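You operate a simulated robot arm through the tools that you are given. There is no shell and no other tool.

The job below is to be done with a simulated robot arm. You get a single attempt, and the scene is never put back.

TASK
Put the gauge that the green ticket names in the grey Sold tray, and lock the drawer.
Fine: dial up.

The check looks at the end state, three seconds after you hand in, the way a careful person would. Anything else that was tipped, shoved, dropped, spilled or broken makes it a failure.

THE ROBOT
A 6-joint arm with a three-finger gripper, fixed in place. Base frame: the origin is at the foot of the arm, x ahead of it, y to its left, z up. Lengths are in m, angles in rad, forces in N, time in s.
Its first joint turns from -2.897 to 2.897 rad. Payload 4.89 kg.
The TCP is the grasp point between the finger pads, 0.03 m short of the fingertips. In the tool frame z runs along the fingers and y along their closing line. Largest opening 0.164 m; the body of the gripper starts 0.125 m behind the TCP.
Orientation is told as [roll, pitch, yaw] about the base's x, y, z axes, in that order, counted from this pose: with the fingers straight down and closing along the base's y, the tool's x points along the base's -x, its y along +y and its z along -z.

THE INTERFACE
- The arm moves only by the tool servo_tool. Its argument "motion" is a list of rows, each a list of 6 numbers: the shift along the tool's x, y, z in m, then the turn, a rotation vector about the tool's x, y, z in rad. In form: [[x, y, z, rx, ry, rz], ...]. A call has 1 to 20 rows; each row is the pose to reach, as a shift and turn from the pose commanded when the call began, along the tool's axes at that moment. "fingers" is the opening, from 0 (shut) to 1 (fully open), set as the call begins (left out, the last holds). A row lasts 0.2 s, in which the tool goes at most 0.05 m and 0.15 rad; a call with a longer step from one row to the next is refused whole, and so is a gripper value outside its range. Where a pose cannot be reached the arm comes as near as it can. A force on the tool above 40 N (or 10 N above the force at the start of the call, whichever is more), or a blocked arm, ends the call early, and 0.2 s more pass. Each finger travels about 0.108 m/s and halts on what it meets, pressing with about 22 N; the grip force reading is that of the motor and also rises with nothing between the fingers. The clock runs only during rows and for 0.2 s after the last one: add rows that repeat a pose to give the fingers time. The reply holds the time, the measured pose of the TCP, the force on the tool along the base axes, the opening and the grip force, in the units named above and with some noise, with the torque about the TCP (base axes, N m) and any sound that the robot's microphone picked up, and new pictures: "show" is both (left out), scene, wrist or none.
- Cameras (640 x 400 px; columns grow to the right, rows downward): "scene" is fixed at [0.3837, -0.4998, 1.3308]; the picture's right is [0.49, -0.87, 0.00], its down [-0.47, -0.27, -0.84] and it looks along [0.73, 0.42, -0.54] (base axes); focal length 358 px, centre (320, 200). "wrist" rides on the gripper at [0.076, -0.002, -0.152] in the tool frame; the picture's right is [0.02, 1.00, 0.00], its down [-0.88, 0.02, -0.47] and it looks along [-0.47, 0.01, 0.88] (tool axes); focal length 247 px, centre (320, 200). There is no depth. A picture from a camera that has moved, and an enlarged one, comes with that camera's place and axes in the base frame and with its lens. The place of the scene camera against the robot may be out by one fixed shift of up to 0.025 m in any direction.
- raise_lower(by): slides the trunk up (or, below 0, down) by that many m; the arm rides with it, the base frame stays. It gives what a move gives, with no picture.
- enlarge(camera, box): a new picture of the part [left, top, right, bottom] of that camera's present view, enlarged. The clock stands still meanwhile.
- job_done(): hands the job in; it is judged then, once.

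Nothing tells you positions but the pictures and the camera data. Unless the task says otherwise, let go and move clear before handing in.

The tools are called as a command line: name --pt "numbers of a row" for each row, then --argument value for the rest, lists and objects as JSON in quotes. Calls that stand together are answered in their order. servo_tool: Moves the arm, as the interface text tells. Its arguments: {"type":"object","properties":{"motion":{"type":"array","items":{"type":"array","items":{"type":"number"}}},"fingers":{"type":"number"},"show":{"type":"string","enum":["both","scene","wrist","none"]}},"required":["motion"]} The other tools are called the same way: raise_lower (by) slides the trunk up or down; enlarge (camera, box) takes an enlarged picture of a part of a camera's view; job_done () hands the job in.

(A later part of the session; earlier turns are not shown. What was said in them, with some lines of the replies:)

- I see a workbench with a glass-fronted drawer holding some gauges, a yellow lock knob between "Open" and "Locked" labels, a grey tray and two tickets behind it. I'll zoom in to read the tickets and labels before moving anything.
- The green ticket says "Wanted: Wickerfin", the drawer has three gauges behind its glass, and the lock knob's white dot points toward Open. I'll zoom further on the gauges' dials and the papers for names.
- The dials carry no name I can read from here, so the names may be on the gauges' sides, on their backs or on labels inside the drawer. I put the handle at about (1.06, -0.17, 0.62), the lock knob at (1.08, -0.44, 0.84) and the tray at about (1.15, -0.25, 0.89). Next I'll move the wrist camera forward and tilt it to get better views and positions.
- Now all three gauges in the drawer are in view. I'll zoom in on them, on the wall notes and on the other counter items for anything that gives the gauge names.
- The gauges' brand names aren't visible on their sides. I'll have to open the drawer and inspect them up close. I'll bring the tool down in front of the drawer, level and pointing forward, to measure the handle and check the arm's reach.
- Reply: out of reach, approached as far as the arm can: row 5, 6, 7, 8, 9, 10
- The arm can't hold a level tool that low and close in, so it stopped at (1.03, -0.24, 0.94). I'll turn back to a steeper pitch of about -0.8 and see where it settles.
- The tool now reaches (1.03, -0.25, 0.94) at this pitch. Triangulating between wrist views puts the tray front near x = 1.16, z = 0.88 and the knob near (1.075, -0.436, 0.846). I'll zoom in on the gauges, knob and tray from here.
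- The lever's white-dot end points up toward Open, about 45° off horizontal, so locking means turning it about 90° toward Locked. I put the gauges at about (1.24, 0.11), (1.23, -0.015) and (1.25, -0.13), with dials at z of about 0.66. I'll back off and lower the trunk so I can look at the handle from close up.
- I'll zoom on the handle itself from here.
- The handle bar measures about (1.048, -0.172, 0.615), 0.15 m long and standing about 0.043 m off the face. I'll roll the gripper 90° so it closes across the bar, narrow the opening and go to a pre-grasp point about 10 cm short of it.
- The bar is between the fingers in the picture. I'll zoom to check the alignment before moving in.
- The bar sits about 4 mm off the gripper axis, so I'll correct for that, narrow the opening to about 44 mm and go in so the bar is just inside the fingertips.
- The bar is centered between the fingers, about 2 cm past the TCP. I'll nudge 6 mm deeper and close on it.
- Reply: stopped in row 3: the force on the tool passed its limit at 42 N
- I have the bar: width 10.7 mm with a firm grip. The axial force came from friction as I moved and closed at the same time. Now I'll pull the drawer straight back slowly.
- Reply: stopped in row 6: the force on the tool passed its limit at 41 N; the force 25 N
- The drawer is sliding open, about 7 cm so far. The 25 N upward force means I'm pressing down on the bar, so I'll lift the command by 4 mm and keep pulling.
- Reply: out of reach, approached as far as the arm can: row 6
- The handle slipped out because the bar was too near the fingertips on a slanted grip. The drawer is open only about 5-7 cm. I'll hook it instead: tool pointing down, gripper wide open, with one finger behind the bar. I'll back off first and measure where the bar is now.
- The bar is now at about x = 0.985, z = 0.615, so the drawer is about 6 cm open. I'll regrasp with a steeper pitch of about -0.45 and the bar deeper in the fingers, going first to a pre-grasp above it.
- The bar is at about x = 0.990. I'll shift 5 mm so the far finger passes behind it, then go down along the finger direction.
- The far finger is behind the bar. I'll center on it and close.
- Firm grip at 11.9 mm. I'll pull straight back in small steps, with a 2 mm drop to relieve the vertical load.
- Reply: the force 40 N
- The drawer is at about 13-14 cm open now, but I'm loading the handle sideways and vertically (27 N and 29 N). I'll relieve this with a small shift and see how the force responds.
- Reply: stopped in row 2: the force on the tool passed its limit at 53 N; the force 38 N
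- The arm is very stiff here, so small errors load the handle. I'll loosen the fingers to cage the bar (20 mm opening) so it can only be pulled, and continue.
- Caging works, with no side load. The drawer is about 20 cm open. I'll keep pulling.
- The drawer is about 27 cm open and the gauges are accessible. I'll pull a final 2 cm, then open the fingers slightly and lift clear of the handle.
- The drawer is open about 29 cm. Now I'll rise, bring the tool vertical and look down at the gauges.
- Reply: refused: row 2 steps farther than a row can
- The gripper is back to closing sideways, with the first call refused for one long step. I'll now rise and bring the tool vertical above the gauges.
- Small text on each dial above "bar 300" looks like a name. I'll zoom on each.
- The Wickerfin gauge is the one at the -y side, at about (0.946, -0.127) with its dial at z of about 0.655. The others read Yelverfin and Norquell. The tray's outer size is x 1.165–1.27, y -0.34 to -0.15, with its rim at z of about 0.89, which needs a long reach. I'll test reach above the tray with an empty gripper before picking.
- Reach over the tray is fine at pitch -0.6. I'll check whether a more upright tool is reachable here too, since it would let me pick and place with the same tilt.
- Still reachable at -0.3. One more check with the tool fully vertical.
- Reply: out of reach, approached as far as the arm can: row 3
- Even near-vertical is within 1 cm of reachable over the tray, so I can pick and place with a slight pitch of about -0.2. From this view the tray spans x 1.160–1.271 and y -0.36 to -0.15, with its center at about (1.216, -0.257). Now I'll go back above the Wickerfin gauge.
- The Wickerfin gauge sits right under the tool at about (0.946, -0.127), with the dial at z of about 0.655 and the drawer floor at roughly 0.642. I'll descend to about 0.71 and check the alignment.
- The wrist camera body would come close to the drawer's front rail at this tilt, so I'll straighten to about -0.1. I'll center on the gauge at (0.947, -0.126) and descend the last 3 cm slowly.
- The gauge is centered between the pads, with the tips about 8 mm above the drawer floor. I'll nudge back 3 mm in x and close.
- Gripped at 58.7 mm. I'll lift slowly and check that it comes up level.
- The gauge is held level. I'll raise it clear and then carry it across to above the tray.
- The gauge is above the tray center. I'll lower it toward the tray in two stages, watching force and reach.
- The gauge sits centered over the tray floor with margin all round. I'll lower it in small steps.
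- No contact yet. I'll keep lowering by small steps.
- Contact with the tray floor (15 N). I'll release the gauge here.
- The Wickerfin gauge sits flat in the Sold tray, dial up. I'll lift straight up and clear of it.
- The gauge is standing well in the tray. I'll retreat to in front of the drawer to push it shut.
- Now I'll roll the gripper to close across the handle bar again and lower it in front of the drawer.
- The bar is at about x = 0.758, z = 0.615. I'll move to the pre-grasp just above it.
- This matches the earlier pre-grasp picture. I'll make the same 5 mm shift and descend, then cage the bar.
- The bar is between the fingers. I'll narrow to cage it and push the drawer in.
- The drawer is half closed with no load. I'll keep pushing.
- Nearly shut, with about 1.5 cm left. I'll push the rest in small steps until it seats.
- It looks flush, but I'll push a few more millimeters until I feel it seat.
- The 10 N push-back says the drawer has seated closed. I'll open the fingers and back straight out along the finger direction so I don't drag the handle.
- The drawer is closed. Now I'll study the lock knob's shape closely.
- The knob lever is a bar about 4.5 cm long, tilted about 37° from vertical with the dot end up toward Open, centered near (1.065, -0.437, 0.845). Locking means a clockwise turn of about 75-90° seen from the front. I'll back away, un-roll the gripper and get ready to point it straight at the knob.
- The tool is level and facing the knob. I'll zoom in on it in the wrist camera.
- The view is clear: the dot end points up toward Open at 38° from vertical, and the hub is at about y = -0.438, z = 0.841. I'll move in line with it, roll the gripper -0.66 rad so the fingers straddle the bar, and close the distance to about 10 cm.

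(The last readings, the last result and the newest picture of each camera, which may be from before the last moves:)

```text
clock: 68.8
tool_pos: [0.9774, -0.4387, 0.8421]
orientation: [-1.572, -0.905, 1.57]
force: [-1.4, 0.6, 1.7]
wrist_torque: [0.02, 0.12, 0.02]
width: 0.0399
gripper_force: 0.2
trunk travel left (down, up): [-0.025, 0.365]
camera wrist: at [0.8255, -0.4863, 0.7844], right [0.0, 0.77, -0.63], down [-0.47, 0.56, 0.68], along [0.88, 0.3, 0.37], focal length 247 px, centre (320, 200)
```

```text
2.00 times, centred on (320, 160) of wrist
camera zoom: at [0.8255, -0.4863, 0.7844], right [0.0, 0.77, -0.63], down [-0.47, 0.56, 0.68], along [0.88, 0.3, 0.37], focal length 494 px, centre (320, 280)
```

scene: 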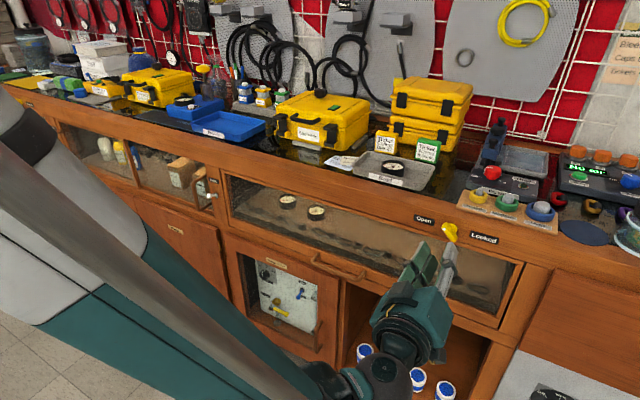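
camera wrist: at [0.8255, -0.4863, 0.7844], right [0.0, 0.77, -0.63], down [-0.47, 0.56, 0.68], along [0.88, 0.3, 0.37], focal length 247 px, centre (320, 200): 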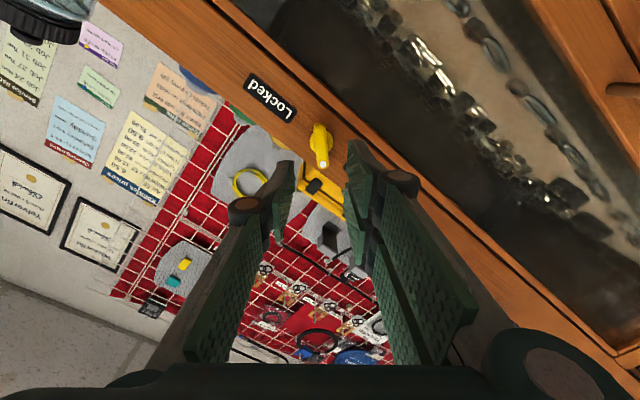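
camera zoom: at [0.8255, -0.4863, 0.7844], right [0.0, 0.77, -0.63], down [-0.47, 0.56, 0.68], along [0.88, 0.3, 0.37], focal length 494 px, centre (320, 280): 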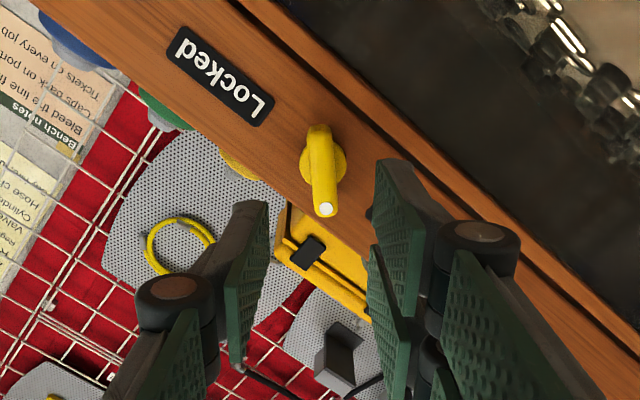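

The bar is nearly aligned with the fingers. Triangulating the two views puts it at (1.08, -0.440, 0.840). I'll apply the small correction and approach until the fingertips are just short of the lever.

servo_tool --pt "0.0022 0.0004 0.02 0 0 -0.04" --pt "0.0022 0.0004 0.04 0 0 -0.04" --pt "0.0022 0.0004 0.058 0 0 -0.04" --pt "0.0022 0.0004 0.066 0 0 -0.04"

enlarge --camera "wrist" --box '[240, 80, 400, 260]'

enlarge --camera "scene" --box '[400, 200, 500, 270]'

```text
clock: 69.8
tool_pos: [1.0451, -0.4394, 0.8414]
orientation: [-1.574, -0.868, 1.569]
force: [0.5, 0.7, 0.7]
wrist_torque: [-0.04, 0.08, 0.04]
width: 0.0398
gripper_force: 0.1
trunk travel left (down, up): [-0.025, 0.365]
camera wrist: at [0.8927, -0.49, 0.7849], right [0.0, 0.75, -0.66], down [-0.47, 0.59, 0.66], along [0.88, 0.31, 0.36], focal length 247 px, centre (320, 200)
```

scene: 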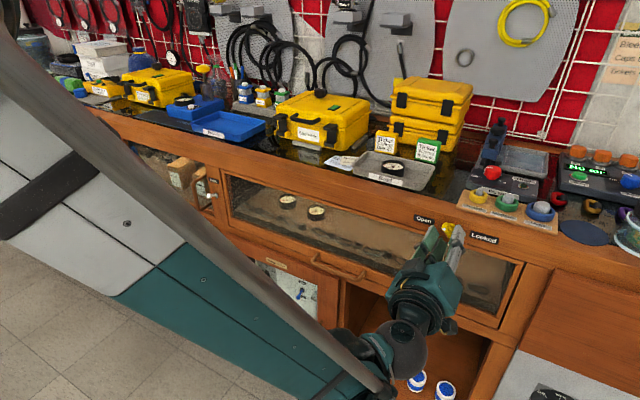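
wrist: 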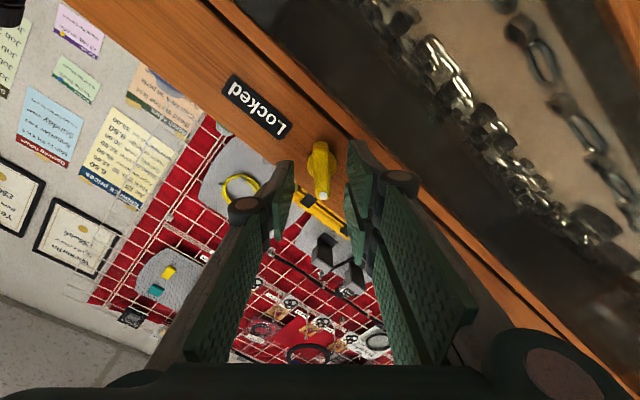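

```text
2.22 times, centred on (320, 170) of wrist
camera zoom: at [0.8927, -0.49, 0.7849], right [0.0, 0.75, -0.66], down [-0.47, 0.59, 0.66], along [0.88, 0.31, 0.36], focal length 549 px, centre (320, 267)
```

zoom: 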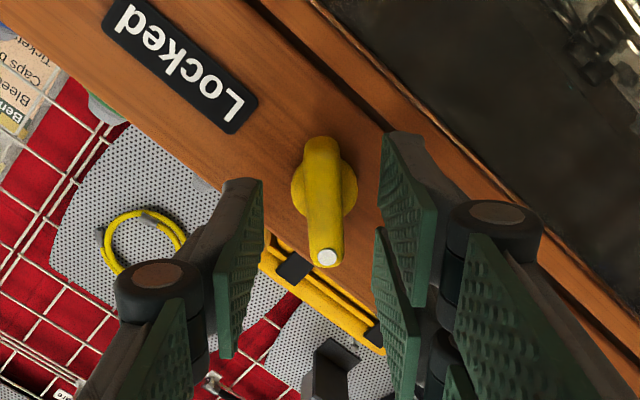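

```text
5.71 times, centred on (450, 235) of scene
camera zoom: at [0.3837, -0.4998, 1.3308], right [0.49, -0.87, 0.0], down [-0.47, -0.27, -0.84], along [0.73, 0.42, -0.54], focal length 2043 px, centre (-423, 0)
```

zoom: 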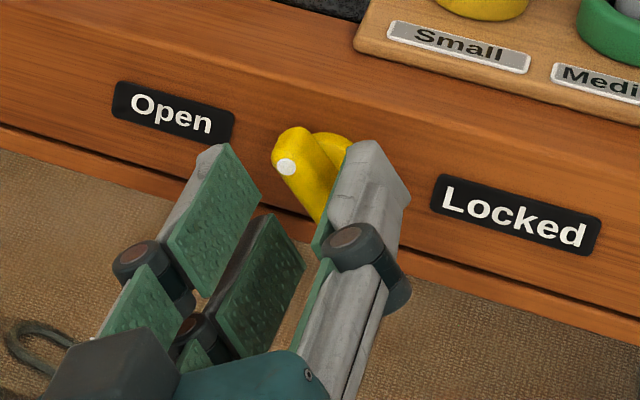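

The bar is between the pads. I'll advance in small steps while watching the force for contact with the board.

servo_tool --pt "0 0 0.006 0 0 0" --pt "0 0 0.012 0 0 0" --pt "0 0 0.016 0 0 0" --show "wrist"

enlarge --camera "wrist" --box '[240, 80, 400, 260]'

enlarge --camera "scene" --box '[400, 200, 500, 270]'

```text
clock: 70.6
tool_pos: [1.06, -0.4384, 0.8408]
orientation: [-1.572, -0.866, 1.567]
force: [0.1, 0.1, 0.6]
wrist_torque: [0.01, 0.02, 0.0]
width: 0.0401
gripper_force: 0.0
trunk travel left (down, up): [-0.025, 0.365]
camera wrist: at [0.9085, -0.4894, 0.7841], right [0.0, 0.75, -0.66], down [-0.47, 0.59, 0.66], along [0.88, 0.31, 0.36], focal length 247 px, centre (320, 200)
```

wrist: 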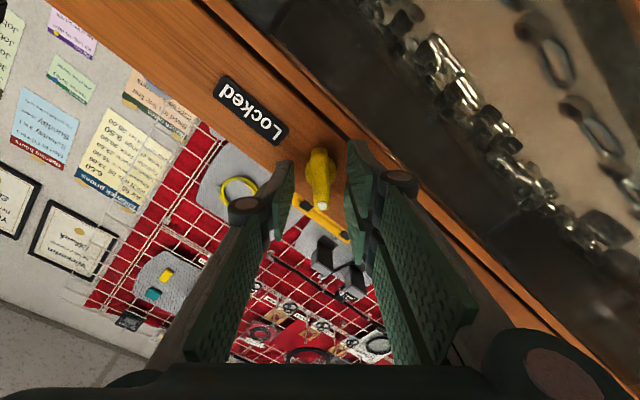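

```text
2.22 times, centred on (320, 170) of wrist
camera zoom: at [0.9085, -0.4894, 0.7841], right [0.0, 0.75, -0.66], down [-0.47, 0.59, 0.66], along [0.88, 0.31, 0.36], focal length 549 px, centre (320, 267)
```

zoom: 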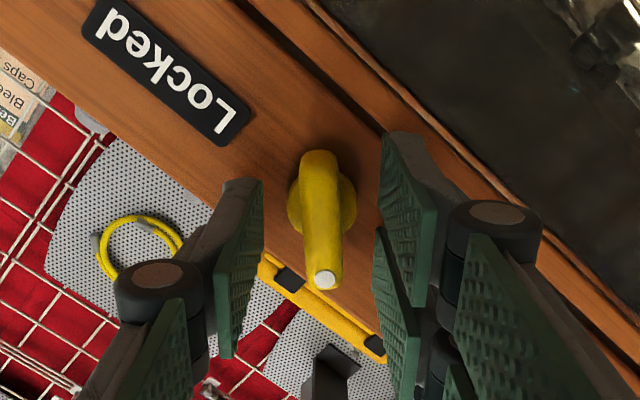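

```text
5.71 times, centred on (450, 235) of scene
camera zoom: at [0.3837, -0.4998, 1.3308], right [0.49, -0.87, 0.0], down [-0.47, -0.27, -0.84], along [0.73, 0.42, -0.54], focal length 2043 px, centre (-423, 0)
```

zoom: 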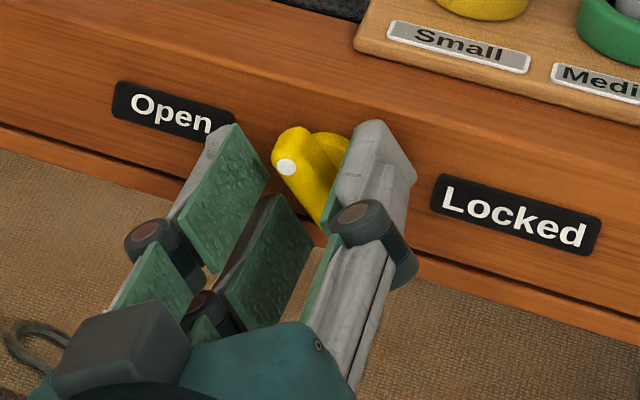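

servo_tool --pt "0 0 0.003 0 0 0" --pt "0 0 0.006 0 0 0" --pt "0 0 0.009 0 0 0" --show "none"

enlarge --camera "wrist" --box '[240, 80, 400, 260]'

enlarge --camera "scene" --box '[420, 210, 480, 255]'

```text
clock: 71.4
tool_pos: [1.0686, -0.439, 0.8408]
orientation: [-1.573, -0.868, 1.569]
force: [0.0, -0.4, -0.1]
wrist_torque: [0.01, 0.0, -0.04]
width: 0.04
gripper_force: 0.0
trunk travel left (down, up): [-0.025, 0.365]
```

```text
2.22 times, centred on (320, 170) of wrist
camera zoom: at [0.9171, -0.489, 0.7839], right [0.0, 0.75, -0.66], down [-0.47, 0.59, 0.66], along [0.88, 0.31, 0.36], focal length 549 px, centre (320, 267)
```

zoom: 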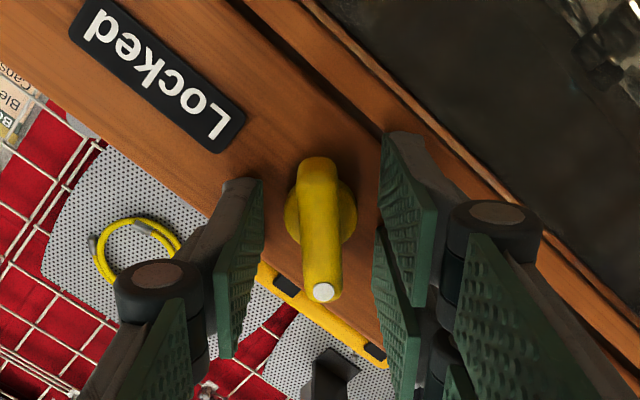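

```text
8.89 times, centred on (450, 232) of scene
camera zoom: at [0.3837, -0.4998, 1.3308], right [0.49, -0.87, 0.0], down [-0.47, -0.27, -0.84], along [0.73, 0.42, -0.54], focal length 3178 px, centre (-836, -89)
```

zoom: 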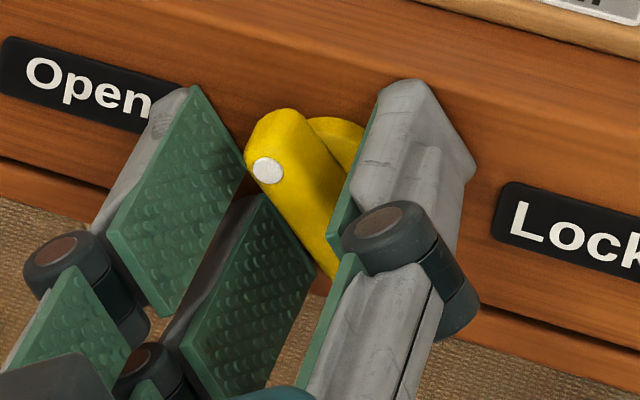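

The fingertips overlap the lever by about 13 mm with no contact. Closing on it now.

servo_tool --pt "0 0 0 0 0 0" --pt "0 0 0 0 0 0" --pt "0 0 0 0 0 0" --fingers 0 --show "wrist"

enlarge --camera "scene" --box '[420, 210, 480, 255]'

```text
clock: 72.2
tool_pos: [1.0698, -0.4383, 0.8396]
orientation: [-1.573, -0.868, 1.569]
force: [4.0, 2.4, -0.4]
wrist_torque: [-0.06, -0.04, 0.09]
width: 0.0126
gripper_force: 44.9
trunk travel left (down, up): [-0.025, 0.365]
camera wrist: at [0.9172, -0.4888, 0.7838], right [0.0, 0.75, -0.66], down [-0.47, 0.59, 0.66], along [0.88, 0.31, 0.35], focal length 247 px, centre (320, 200)
```

wrist: 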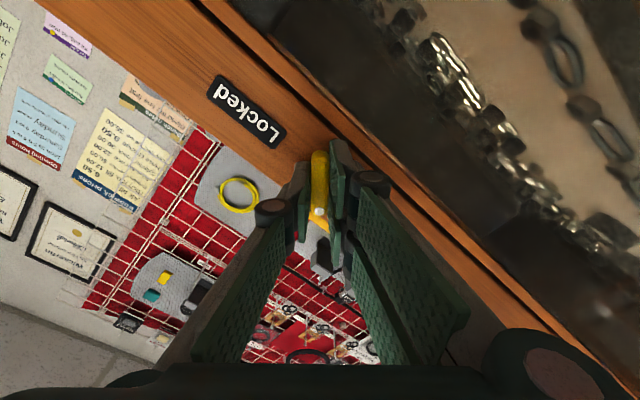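

```text
8.89 times, centred on (450, 232) of scene
camera zoom: at [0.3837, -0.4998, 1.3308], right [0.49, -0.87, 0.0], down [-0.47, -0.27, -0.84], along [0.73, 0.42, -0.54], focal length 3178 px, centre (-836, -89)
```

zoom: 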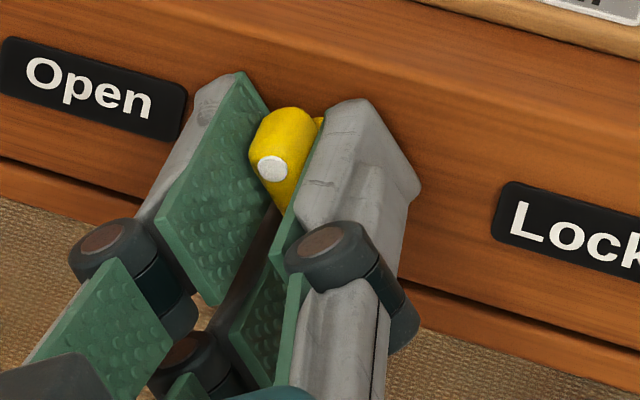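

I have the lever (12.6 mm). I'll start turning it clockwise (positive about the tool axis) in small increments.

servo_tool --pt "0 0 0 0 0 0.08" --pt "0 0 0 0 0 0.16" --pt "0 0 0 0 0 0.24" --pt "0 0 0 0 0 0.32" --show "wrist"

enlarge --camera "scene" --box '[420, 210, 480, 255]'

```text
clock: 73.2
tool_pos: [1.0695, -0.4391, 0.8412]
orientation: [-1.573, -1.189, 1.572]
force: [24.2, 6.4, 13.0]
wrist_torque: [0.02, -0.33, 0.12]
width: 0.0126
gripper_force: 45.6
trunk travel left (down, up): [-0.025, 0.365]
camera wrist: at [0.9173, -0.4688, 0.771], right [0.0, 0.92, -0.39], down [-0.47, 0.35, 0.81], along [0.88, 0.18, 0.44], focal length 247 px, centre (320, 200)
```

wrist: 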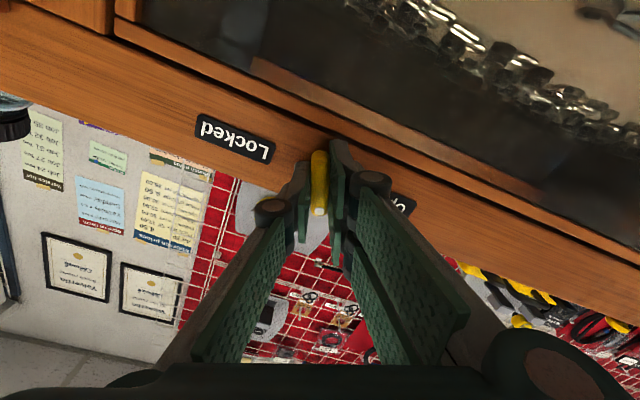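

```text
8.89 times, centred on (450, 232) of scene
camera zoom: at [0.3837, -0.4998, 1.3308], right [0.49, -0.87, 0.0], down [-0.47, -0.27, -0.84], along [0.73, 0.42, -0.54], focal length 3178 px, centre (-836, -89)
```

zoom: 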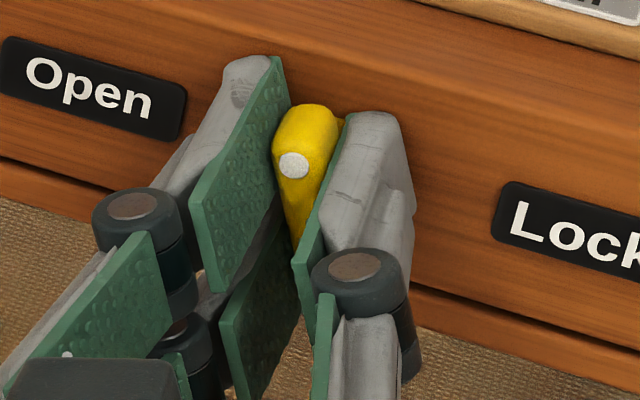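

The lever is turning with the grip. An axial pull of 24 N has built up, so I'll ease forward 1.5 mm and continue turning.

servo_tool --pt "0 0 0.0015 0 0 0.0" --pt "0 0 0.0015 0 0 0.1" --pt "0 0 0.0015 0 0 0.2" --pt "0 0 0.0015 0 0 0.3" --show "none"

```text
clock: 74.2
tool_pos: [1.0687, -0.4402, 0.8408]
orientation: [-1.592, -1.487, 1.588]
force: [29.4, 1.0, 28.6]
wrist_torque: [-0.02, -0.65, 0.04]
width: 0.0124
gripper_force: 45.1
trunk travel left (down, up): [-0.025, 0.365]
```

Side loads are building up (29 N forward, 29 N up), so I'll relieve both before turning further.

servo_tool --pt "-0.001 0 0.0015 0 0 0.0" --pt "-0.002 0 0.003 0 0 0.0" --show "wrist"

enlarge --camera "scene" --box '[420, 210, 480, 255]'

```text
clock: 74.8
tool_pos: [1.0711, -0.4401, 0.8418]
orientation: [-1.582, -1.487, 1.579]
force: [-41.3, 11.7, -11.5]
wrist_torque: [0.04, 0.31, 0.31]
width: 0.0128
gripper_force: 44.7
trunk travel left (down, up): [-0.025, 0.365]
camera wrist: at [0.919, -0.4471, 0.7657], right [0.0, 0.99, -0.11], down [-0.47, 0.1, 0.88], along [0.88, 0.05, 0.47], focal length 247 px, centre (320, 200)
```

wrist: 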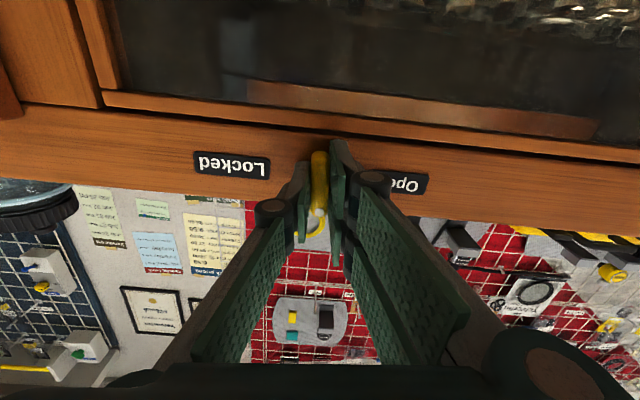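

```text
8.89 times, centred on (450, 232) of scene
camera zoom: at [0.3837, -0.4998, 1.3308], right [0.49, -0.87, 0.0], down [-0.47, -0.27, -0.84], along [0.73, 0.42, -0.54], focal length 3178 px, centre (-836, -89)
```

zoom: 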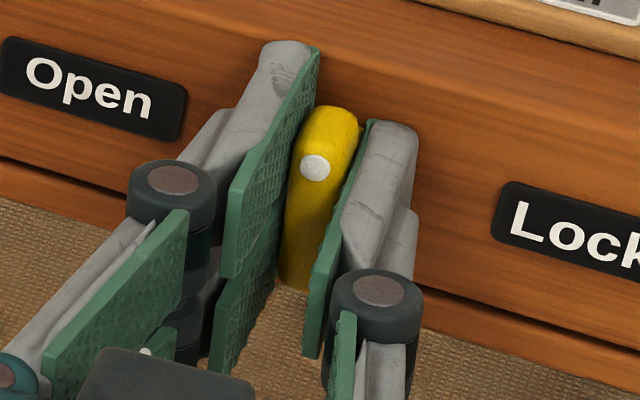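

Slightly over-corrected, since the arm is very stiff. The lever is now vertical, halfway round. I'll ease back about 1.7 mm and then turn on.

servo_tool --pt "0.0004 0.0006 -0.0017 0 0 0" --pt "0.0004 0.0006 -0.0017 0 0 0.06" --pt "0.0004 0.0006 -0.0017 0 0 0.14" --pt "0.0004 0.0006 -0.0017 0 0 0.22" --show "none"

```text
clock: 75.8
tool_pos: [1.0721, -0.4399, 0.8405]
orientation: [1.576, -1.434, -1.581]
force: [-12.5, -3.1, -16.8]
wrist_torque: [-0.03, 0.49, -0.03]
width: 0.0123
gripper_force: 45.2
trunk travel left (down, up): [-0.025, 0.365]
```

servo_tool --pt "0.0007 0 -0.0005 0 0 0.0" --pt "0.0007 0 -0.0005 0 0 0.1" --pt "0.0007 0 -0.0005 0 0 0.2" --pt "0.0007 0 -0.0005 0 0 0.3" --show "wrist"

enlarge --camera "scene" --box '[420, 210, 480, 255]'

```text
clock: 76.9
tool_pos: [1.0706, -0.4409, 0.841]
orientation: [1.573, -1.138, -1.58]
force: [3.9, -4.1, -4.9]
wrist_torque: [0.07, 0.44, 0.19]
width: 0.0123
gripper_force: 45.2
trunk travel left (down, up): [-0.025, 0.365]
stopped in row 4: the force on the tool passed its limit at 43 N (the readings are from after the stop); the commanded pose is now the measured one
camera wrist: at [0.9195, -0.409, 0.7717], right [0.01, 0.92, 0.4], down [-0.48, -0.35, 0.81], along [0.88, -0.2, 0.43], focal length 247 px, centre (320, 200)
```

wrist: 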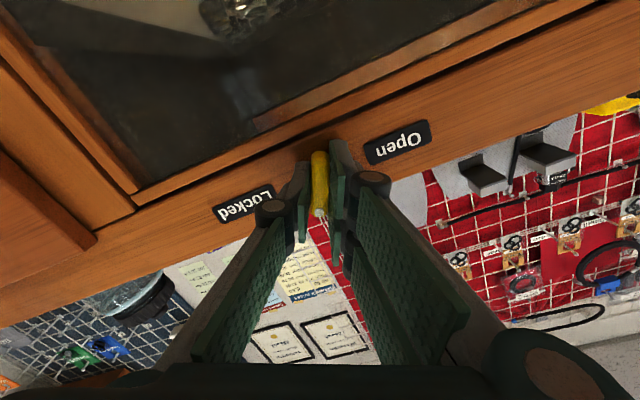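

```text
8.89 times, centred on (450, 232) of scene
camera zoom: at [0.3837, -0.4998, 1.3308], right [0.49, -0.87, 0.0], down [-0.47, -0.27, -0.84], along [0.73, 0.42, -0.54], focal length 3178 px, centre (-836, -89)
```

zoom: 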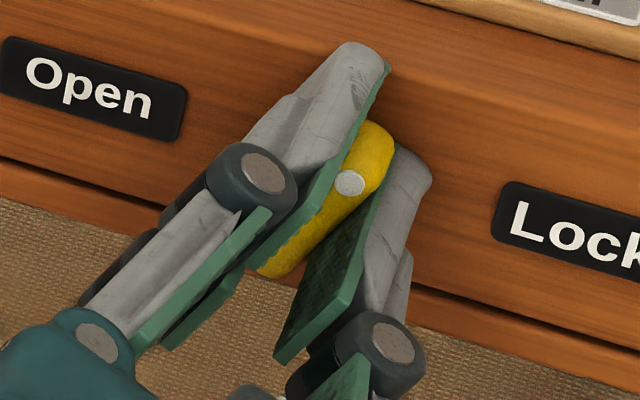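

The lever is now about 24° past vertical on the Locked side. I'll continue in gentle steps.

servo_tool --pt "0 0 0 0 0 0.05" --pt "0 0 0 0 0 0.1" --pt "0 0 0 0 0 0.15" --pt "0 0 0 0 0 0.2" --show "none"

```text
clock: 77.9
tool_pos: [1.0718, -0.4413, 0.84]
orientation: [1.573, -0.934, -1.58]
force: [-3.7, -9.7, -7.9]
wrist_torque: [-0.01, 0.34, 0.0]
width: 0.0123
gripper_force: 44.9
trunk travel left (down, up): [-0.025, 0.365]
```

servo_tool --pt "0 0 0 0 0 0.04" --pt "0 0 0 0 0 0.08" --pt "0 0 0 0 0 0.12" --show "wrist"

enlarge --camera "scene" --box '[420, 210, 480, 255]'

```text
clock: 78.7
tool_pos: [1.0716, -0.4419, 0.8401]
orientation: [1.575, -0.814, -1.579]
force: [10.7, -24.0, -3.9]
wrist_torque: [-0.07, 0.24, -0.31]
width: 0.0121
gripper_force: 45.4
trunk travel left (down, up): [-0.025, 0.365]
camera wrist: at [0.9196, -0.3888, 0.7846], right [0.0, 0.74, 0.67], down [-0.48, -0.59, 0.65], along [0.88, -0.32, 0.35], focal length 247 px, centre (320, 200)
```

wrist: 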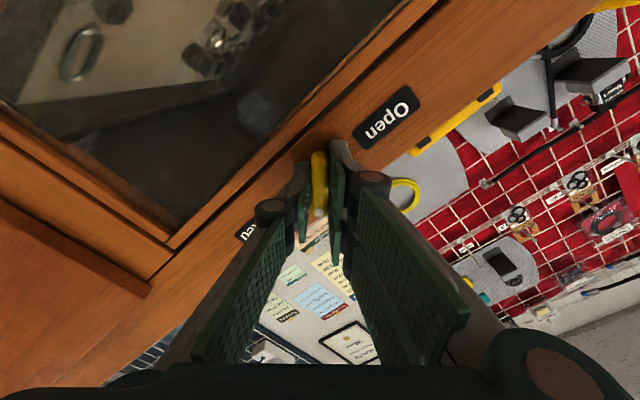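

```text
8.89 times, centred on (450, 232) of scene
camera zoom: at [0.3837, -0.4998, 1.3308], right [0.49, -0.87, 0.0], down [-0.47, -0.27, -0.84], along [0.73, 0.42, -0.54], focal length 3178 px, centre (-836, -89)
```

zoom: 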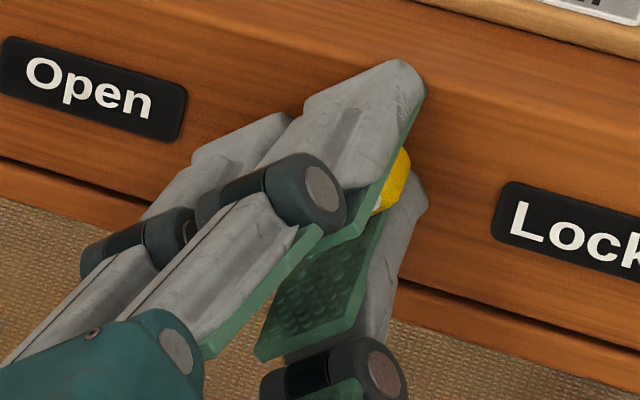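

The lever is at about 43° on the Locked side and no end stop felt yet. I'll relieve the side load by 1 mm and turn a little further, watching the torque for a stop.

servo_tool --pt "-0.0007 -0.0007 0.0004 0 0 0" --pt "-0.0007 -0.0007 0.0004 0 0 0.04" --pt "-0.0007 -0.0007 0.0004 0 0 0.08" --pt "-0.0007 -0.0007 0.0004 0 0 0.12" --show "wrist"

enlarge --camera "wrist" --box '[240, 100, 400, 260]'

```text
clock: 79.7
tool_pos: [1.0708, -0.4416, 0.8408]
orientation: [1.569, -0.695, -1.578]
force: [1.1, -17.4, -13.9]
wrist_torque: [-1.68, 0.36, -0.3]
width: 0.0139
gripper_force: 45.0
trunk travel left (down, up): [-0.025, 0.365]
camera wrist: at [0.9194, -0.3829, 0.7914], right [0.0, 0.66, 0.75], down [-0.48, -0.66, 0.58], along [0.88, -0.36, 0.31], focal length 247 px, centre (320, 200)
```

wrist: 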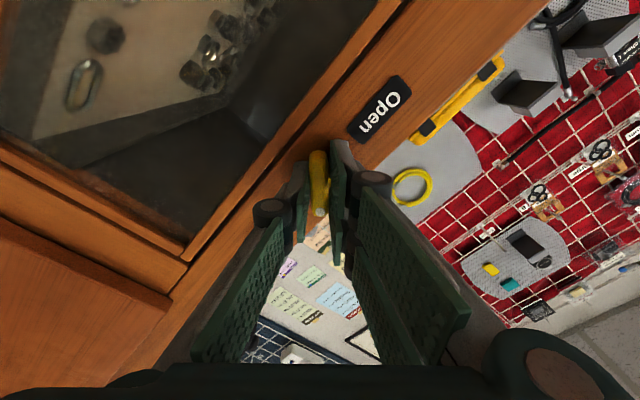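

```text
2.50 times, centred on (320, 180) of wrist
camera zoom: at [0.9194, -0.3829, 0.7914], right [0.0, 0.66, 0.75], down [-0.48, -0.66, 0.58], along [0.88, -0.36, 0.31], focal length 617 px, centre (320, 250)
```

zoom: 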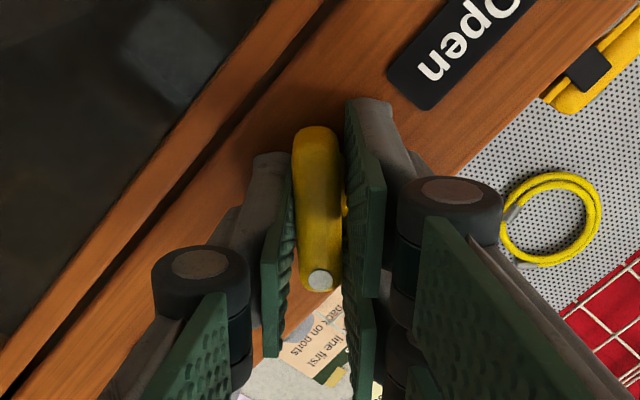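

The torque jumped to -1.7 N·m and the fingers are being twisted off the bar, so the lever has hit its end stop on the Locked side. I'll open the fingers in place and back straight out.

servo_tool --pt "0 0 0 0 0 0" --pt "0 0 0 0 0 0" --pt "0 0 -0.01 0 0 0" --pt "0 0 -0.035 0 0 0" --pt "0 0 -0.07 0 0 0" --pt "0 0 -0.11 0 0 0" --fingers 0.244

enlarge --camera "scene" --box '[410, 205, 500, 260]'

enlarge --camera "wrist" --box '[240, 60, 400, 220]'

```text
clock: 81.1
tool_pos: [0.9623, -0.4418, 0.8446]
orientation: [1.572, -0.695, -1.577]
force: [1.8, 0.5, -0.5]
wrist_torque: [0.03, -0.16, -0.06]
width: 0.0398
gripper_force: 0.1
trunk travel left (down, up): [-0.025, 0.365]
camera wrist: at [0.8109, -0.3839, 0.7949], right [0.0, 0.66, 0.75], down [-0.48, -0.66, 0.58], along [0.88, -0.36, 0.31], focal length 247 px, centre (320, 200)
```

scene: 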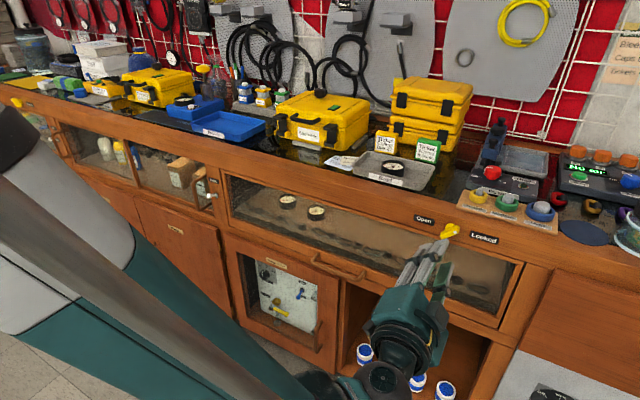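
wrist: 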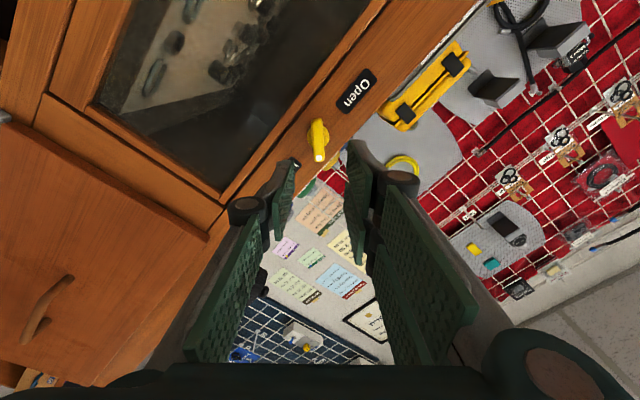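

```text
7.11 times, centred on (455, 232) of scene
camera zoom: at [0.3837, -0.4998, 1.3308], right [0.49, -0.87, 0.0], down [-0.47, -0.27, -0.84], along [0.73, 0.42, -0.54], focal length 2542 px, centre (-640, -31)
```

zoom: 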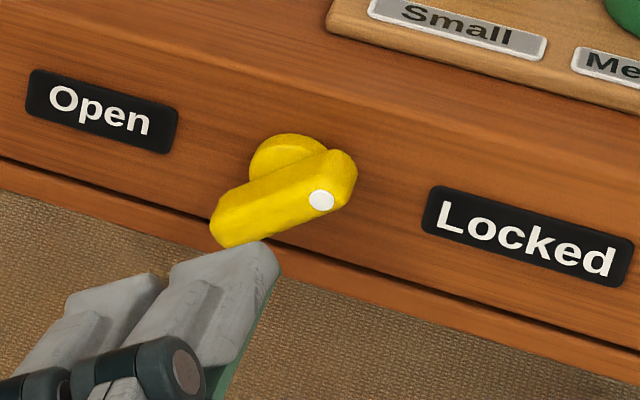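

```text
2.50 times, centred on (320, 140) of wrist
camera zoom: at [0.8109, -0.3839, 0.7949], right [0.0, 0.66, 0.75], down [-0.48, -0.66, 0.58], along [0.88, -0.36, 0.31], focal length 617 px, centre (320, 350)
```

zoom: 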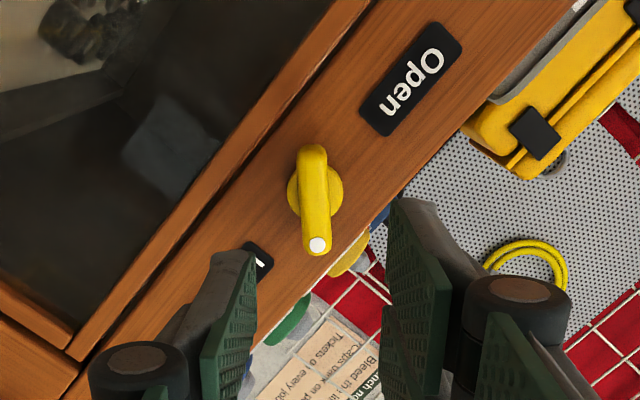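

The lever's dot now points to Locked, at the mirror of its starting angle. I'll back away, raise the arm clear and do a final check of the drawer, knob and tray.

servo_tool --pt "0 0 -0.03 0 0 -0.12" --pt "0 0 -0.06 0 0 -0.24" --pt "0 0 -0.08 0 0 -0.36" --pt "0 0 -0.1 0 0 -0.48" --pt "0 0 -0.1 0 0 -0.6" --pt "0 0 -0.1 0 0 -0.74" --pt "0 0 -0.1 0 0 -0.875" --show "none"

servo_tool --pt "-0.03 0 -0.01 0 0.12 0" --pt "-0.06 0 -0.02 0 0.24 0" --pt "-0.09 0 -0.03 0 0.36 0" --pt "-0.12 0 -0.04 0 0.48 0" --pt "-0.15 0 -0.05 0 0.6 0" --pt "-0.18 0 -0.06 0 0.72 0" --pt "-0.2 0 -0.07 0 0.84 0"

```text
clock: 82.7
tool_pos: [0.8626, -0.4398, 0.8411]
orientation: [-2.489, -1.569, 2.485]
force: [0.0, 0.0, -0.5]
wrist_torque: [0.0, -0.01, -0.03]
width: 0.0401
gripper_force: 0.0
trunk travel left (down, up): [-0.025, 0.365]
```

```text
clock: 84.3
tool_pos: [0.7895, -0.4393, 1.0398]
orientation: [0.002, -0.729, -0.006]
force: [1.3, -0.2, 0.1]
wrist_torque: [0.05, 0.07, 0.06]
width: 0.0398
gripper_force: 0.0
trunk travel left (down, up): [-0.025, 0.365]
camera wrist: at [0.6308, -0.4402, 1.1038], right [-0.01, 1.0, -0.01], down [0.34, 0.02, 0.94], along [0.94, 0.0, -0.34], focal length 247 px, centre (320, 200)
```

scene: 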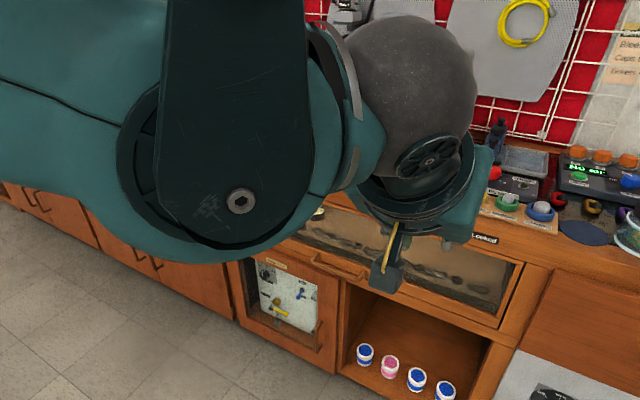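
wrist: 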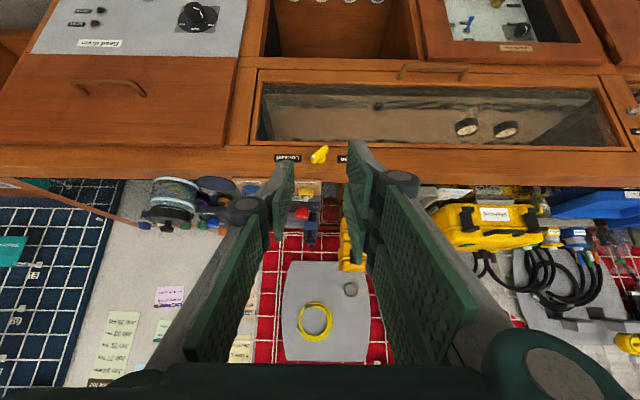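

The arm blocks the scene camera here, so I'll move it aside to check everything.

servo_tool --pt "0 0.04 -0.0112 0 0.05 0" --pt "-0.001 0.08 -0.0223 0 0.1 0" --pt "-0.001 0.12 -0.0335 0 0.15 0" --pt "-0.002 0.16 -0.0446 0 0.2 0" --pt "-0.002 0.2 -0.0558 0 0.25 0" --pt "-0.003 0.24 -0.067 0 0.3 0" --pt "-0.003 0.28 -0.0781 0 0.35 0" --pt "-0.003 0.32 -0.0781 0 0.35 0" --pt "-0.003 0.36 -0.0781 0 0.35 0"

enlarge --camera "scene" --box '[340, 120, 480, 200]'

enlarge --camera "scene" --box '[330, 190, 560, 340]'

enlarge --camera "wrist" --box '[0, 60, 320, 260]'

```text
clock: 86.3
tool_pos: [0.7443, -0.0834, 1.1007]
orientation: [0.002, -0.383, -0.006]
force: [-0.4, -1.0, 0.1]
wrist_torque: [0.18, -0.01, 0.05]
width: 0.0399
gripper_force: 0.0
trunk travel left (down, up): [-0.025, 0.365]
camera wrist: at [0.6151, -0.0841, 1.2138], right [-0.01, 1.0, -0.01], down [0.64, 0.01, 0.77], along [0.77, 0.01, -0.64], focal length 247 px, centre (320, 200)
```

scene: 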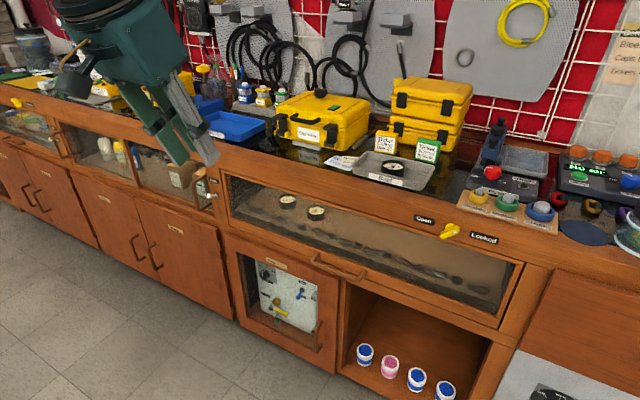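
wrist: 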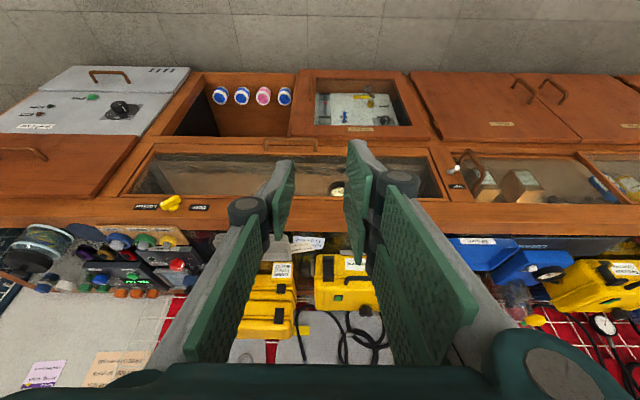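

```text
4.57 times, centred on (410, 160) of scene
camera zoom: at [0.3837, -0.4998, 1.3308], right [0.49, -0.87, 0.0], down [-0.47, -0.27, -0.84], along [0.73, 0.42, -0.54], focal length 1634 px, centre (-91, 383)
```

zoom: 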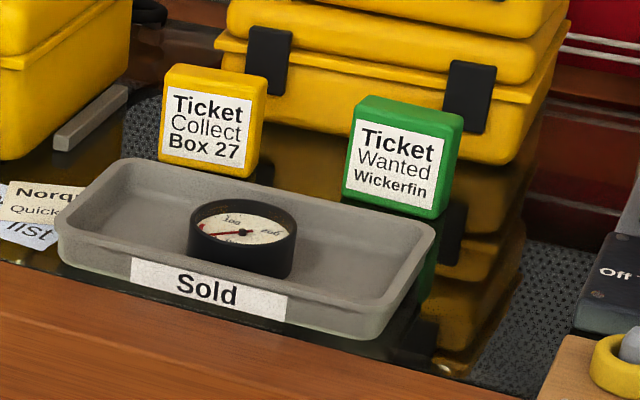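

```text
2.67 times, centred on (445, 265) of scene
camera zoom: at [0.3837, -0.4998, 1.3308], right [0.49, -0.87, 0.0], down [-0.47, -0.27, -0.84], along [0.73, 0.42, -0.54], focal length 953 px, centre (-13, 27)
```

zoom: 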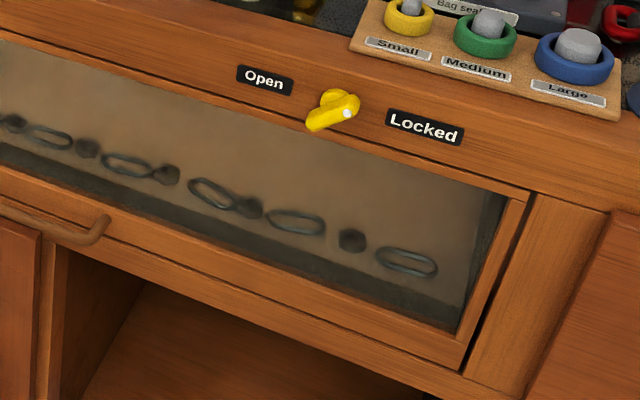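

```text
2.00 times, centred on (160, 160) of wrist
camera zoom: at [0.6151, -0.0841, 1.2138], right [-0.01, 1.0, -0.01], down [0.64, 0.01, 0.77], along [0.77, 0.01, -0.64], focal length 494 px, centre (640, 280)
```

zoom: 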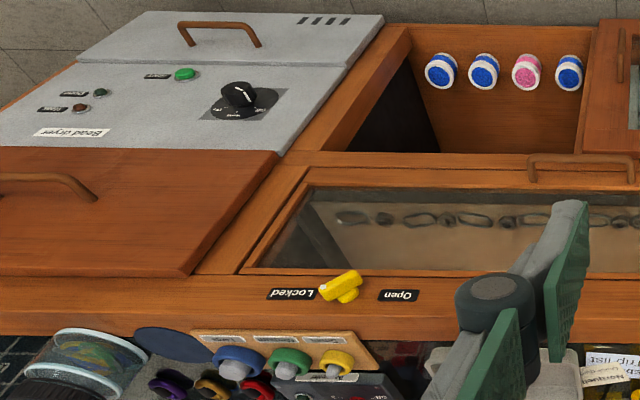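

Everything looks right. For a direct comparison with the start, I'll take the same zoom as the first knob picture to confirm the drawer is as fully closed as it was.

enlarge --camera "scene" --box '[380, 180, 540, 280]'

enlarge --camera "scene" --box '[280, 240, 400, 300]'

enlarge --camera "scene" --box '[265, 190, 375, 240]'

```text
4.00 times, centred on (460, 230) of scene
camera zoom: at [0.3837, -0.4998, 1.3308], right [0.49, -0.87, 0.0], down [-0.47, -0.27, -0.84], along [0.73, 0.42, -0.54], focal length 1430 px, centre (-240, 80)
```

zoom: 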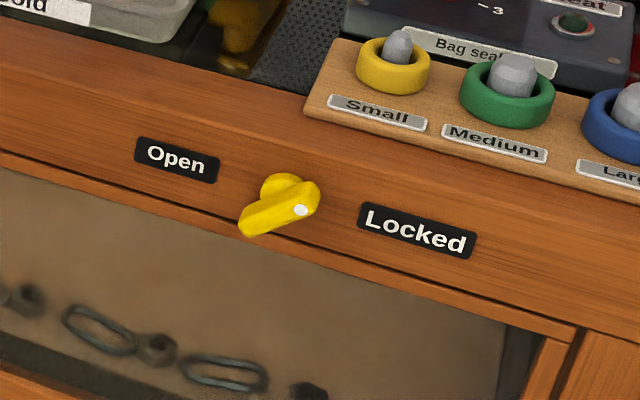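

```text
5.33 times, centred on (340, 270) of scene
camera zoom: at [0.3837, -0.4998, 1.3308], right [0.49, -0.87, 0.0], down [-0.47, -0.27, -0.84], along [0.73, 0.42, -0.54], focal length 1907 px, centre (213, -173)
```

zoom: 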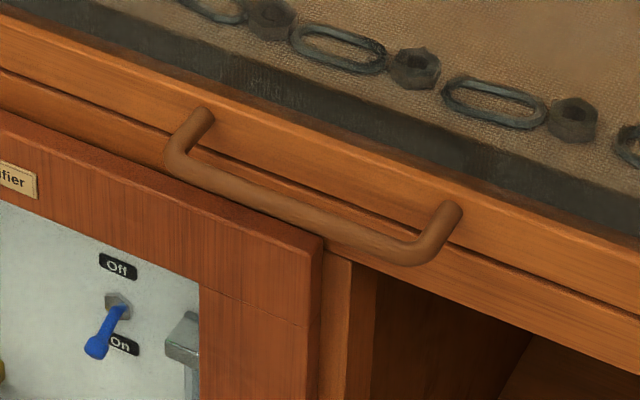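

```text
5.82 times, centred on (320, 215) of scene
camera zoom: at [0.3837, -0.4998, 1.3308], right [0.49, -0.87, 0.0], down [-0.47, -0.27, -0.84], along [0.73, 0.42, -0.54], focal length 2080 px, centre (320, 113)
```

zoom: 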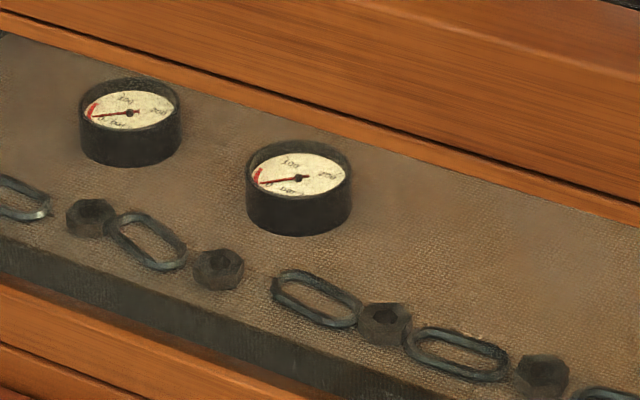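

The handle and drawer edges match the starting pictures exactly, so the drawer is fully closed. The lever's dot points to Locked, the other two gauges haven't moved, and the Wickerfin gauge is dial up in the Sold tray. The gripper is empty and clear, so I'm handing in.

job_done

```text
The job is handed in.
```

I put the Wickerfin gauge, the one named on the green ticket, dial up in the grey Sold tray. The drawer is closed and locked, and the job is handed in; I haven't seen the check's result.

- **Gauge:** I read the names on the dials once the drawer was open. The other two gauges, Yelverfin and Norquell, are still in their places in the drawer.
- **Drawer:** Its handle and edges line up with the starting pictures, so it is fully closed.
- **Lock:** I turned the lever to its end stop, and its white dot now points to Locked. I did not pull on the drawer afterwards to test it.

My first grip on the drawer handle slipped, so I had to grasp it again. I saw nothing tipped, moved or damaged in the final pictures.
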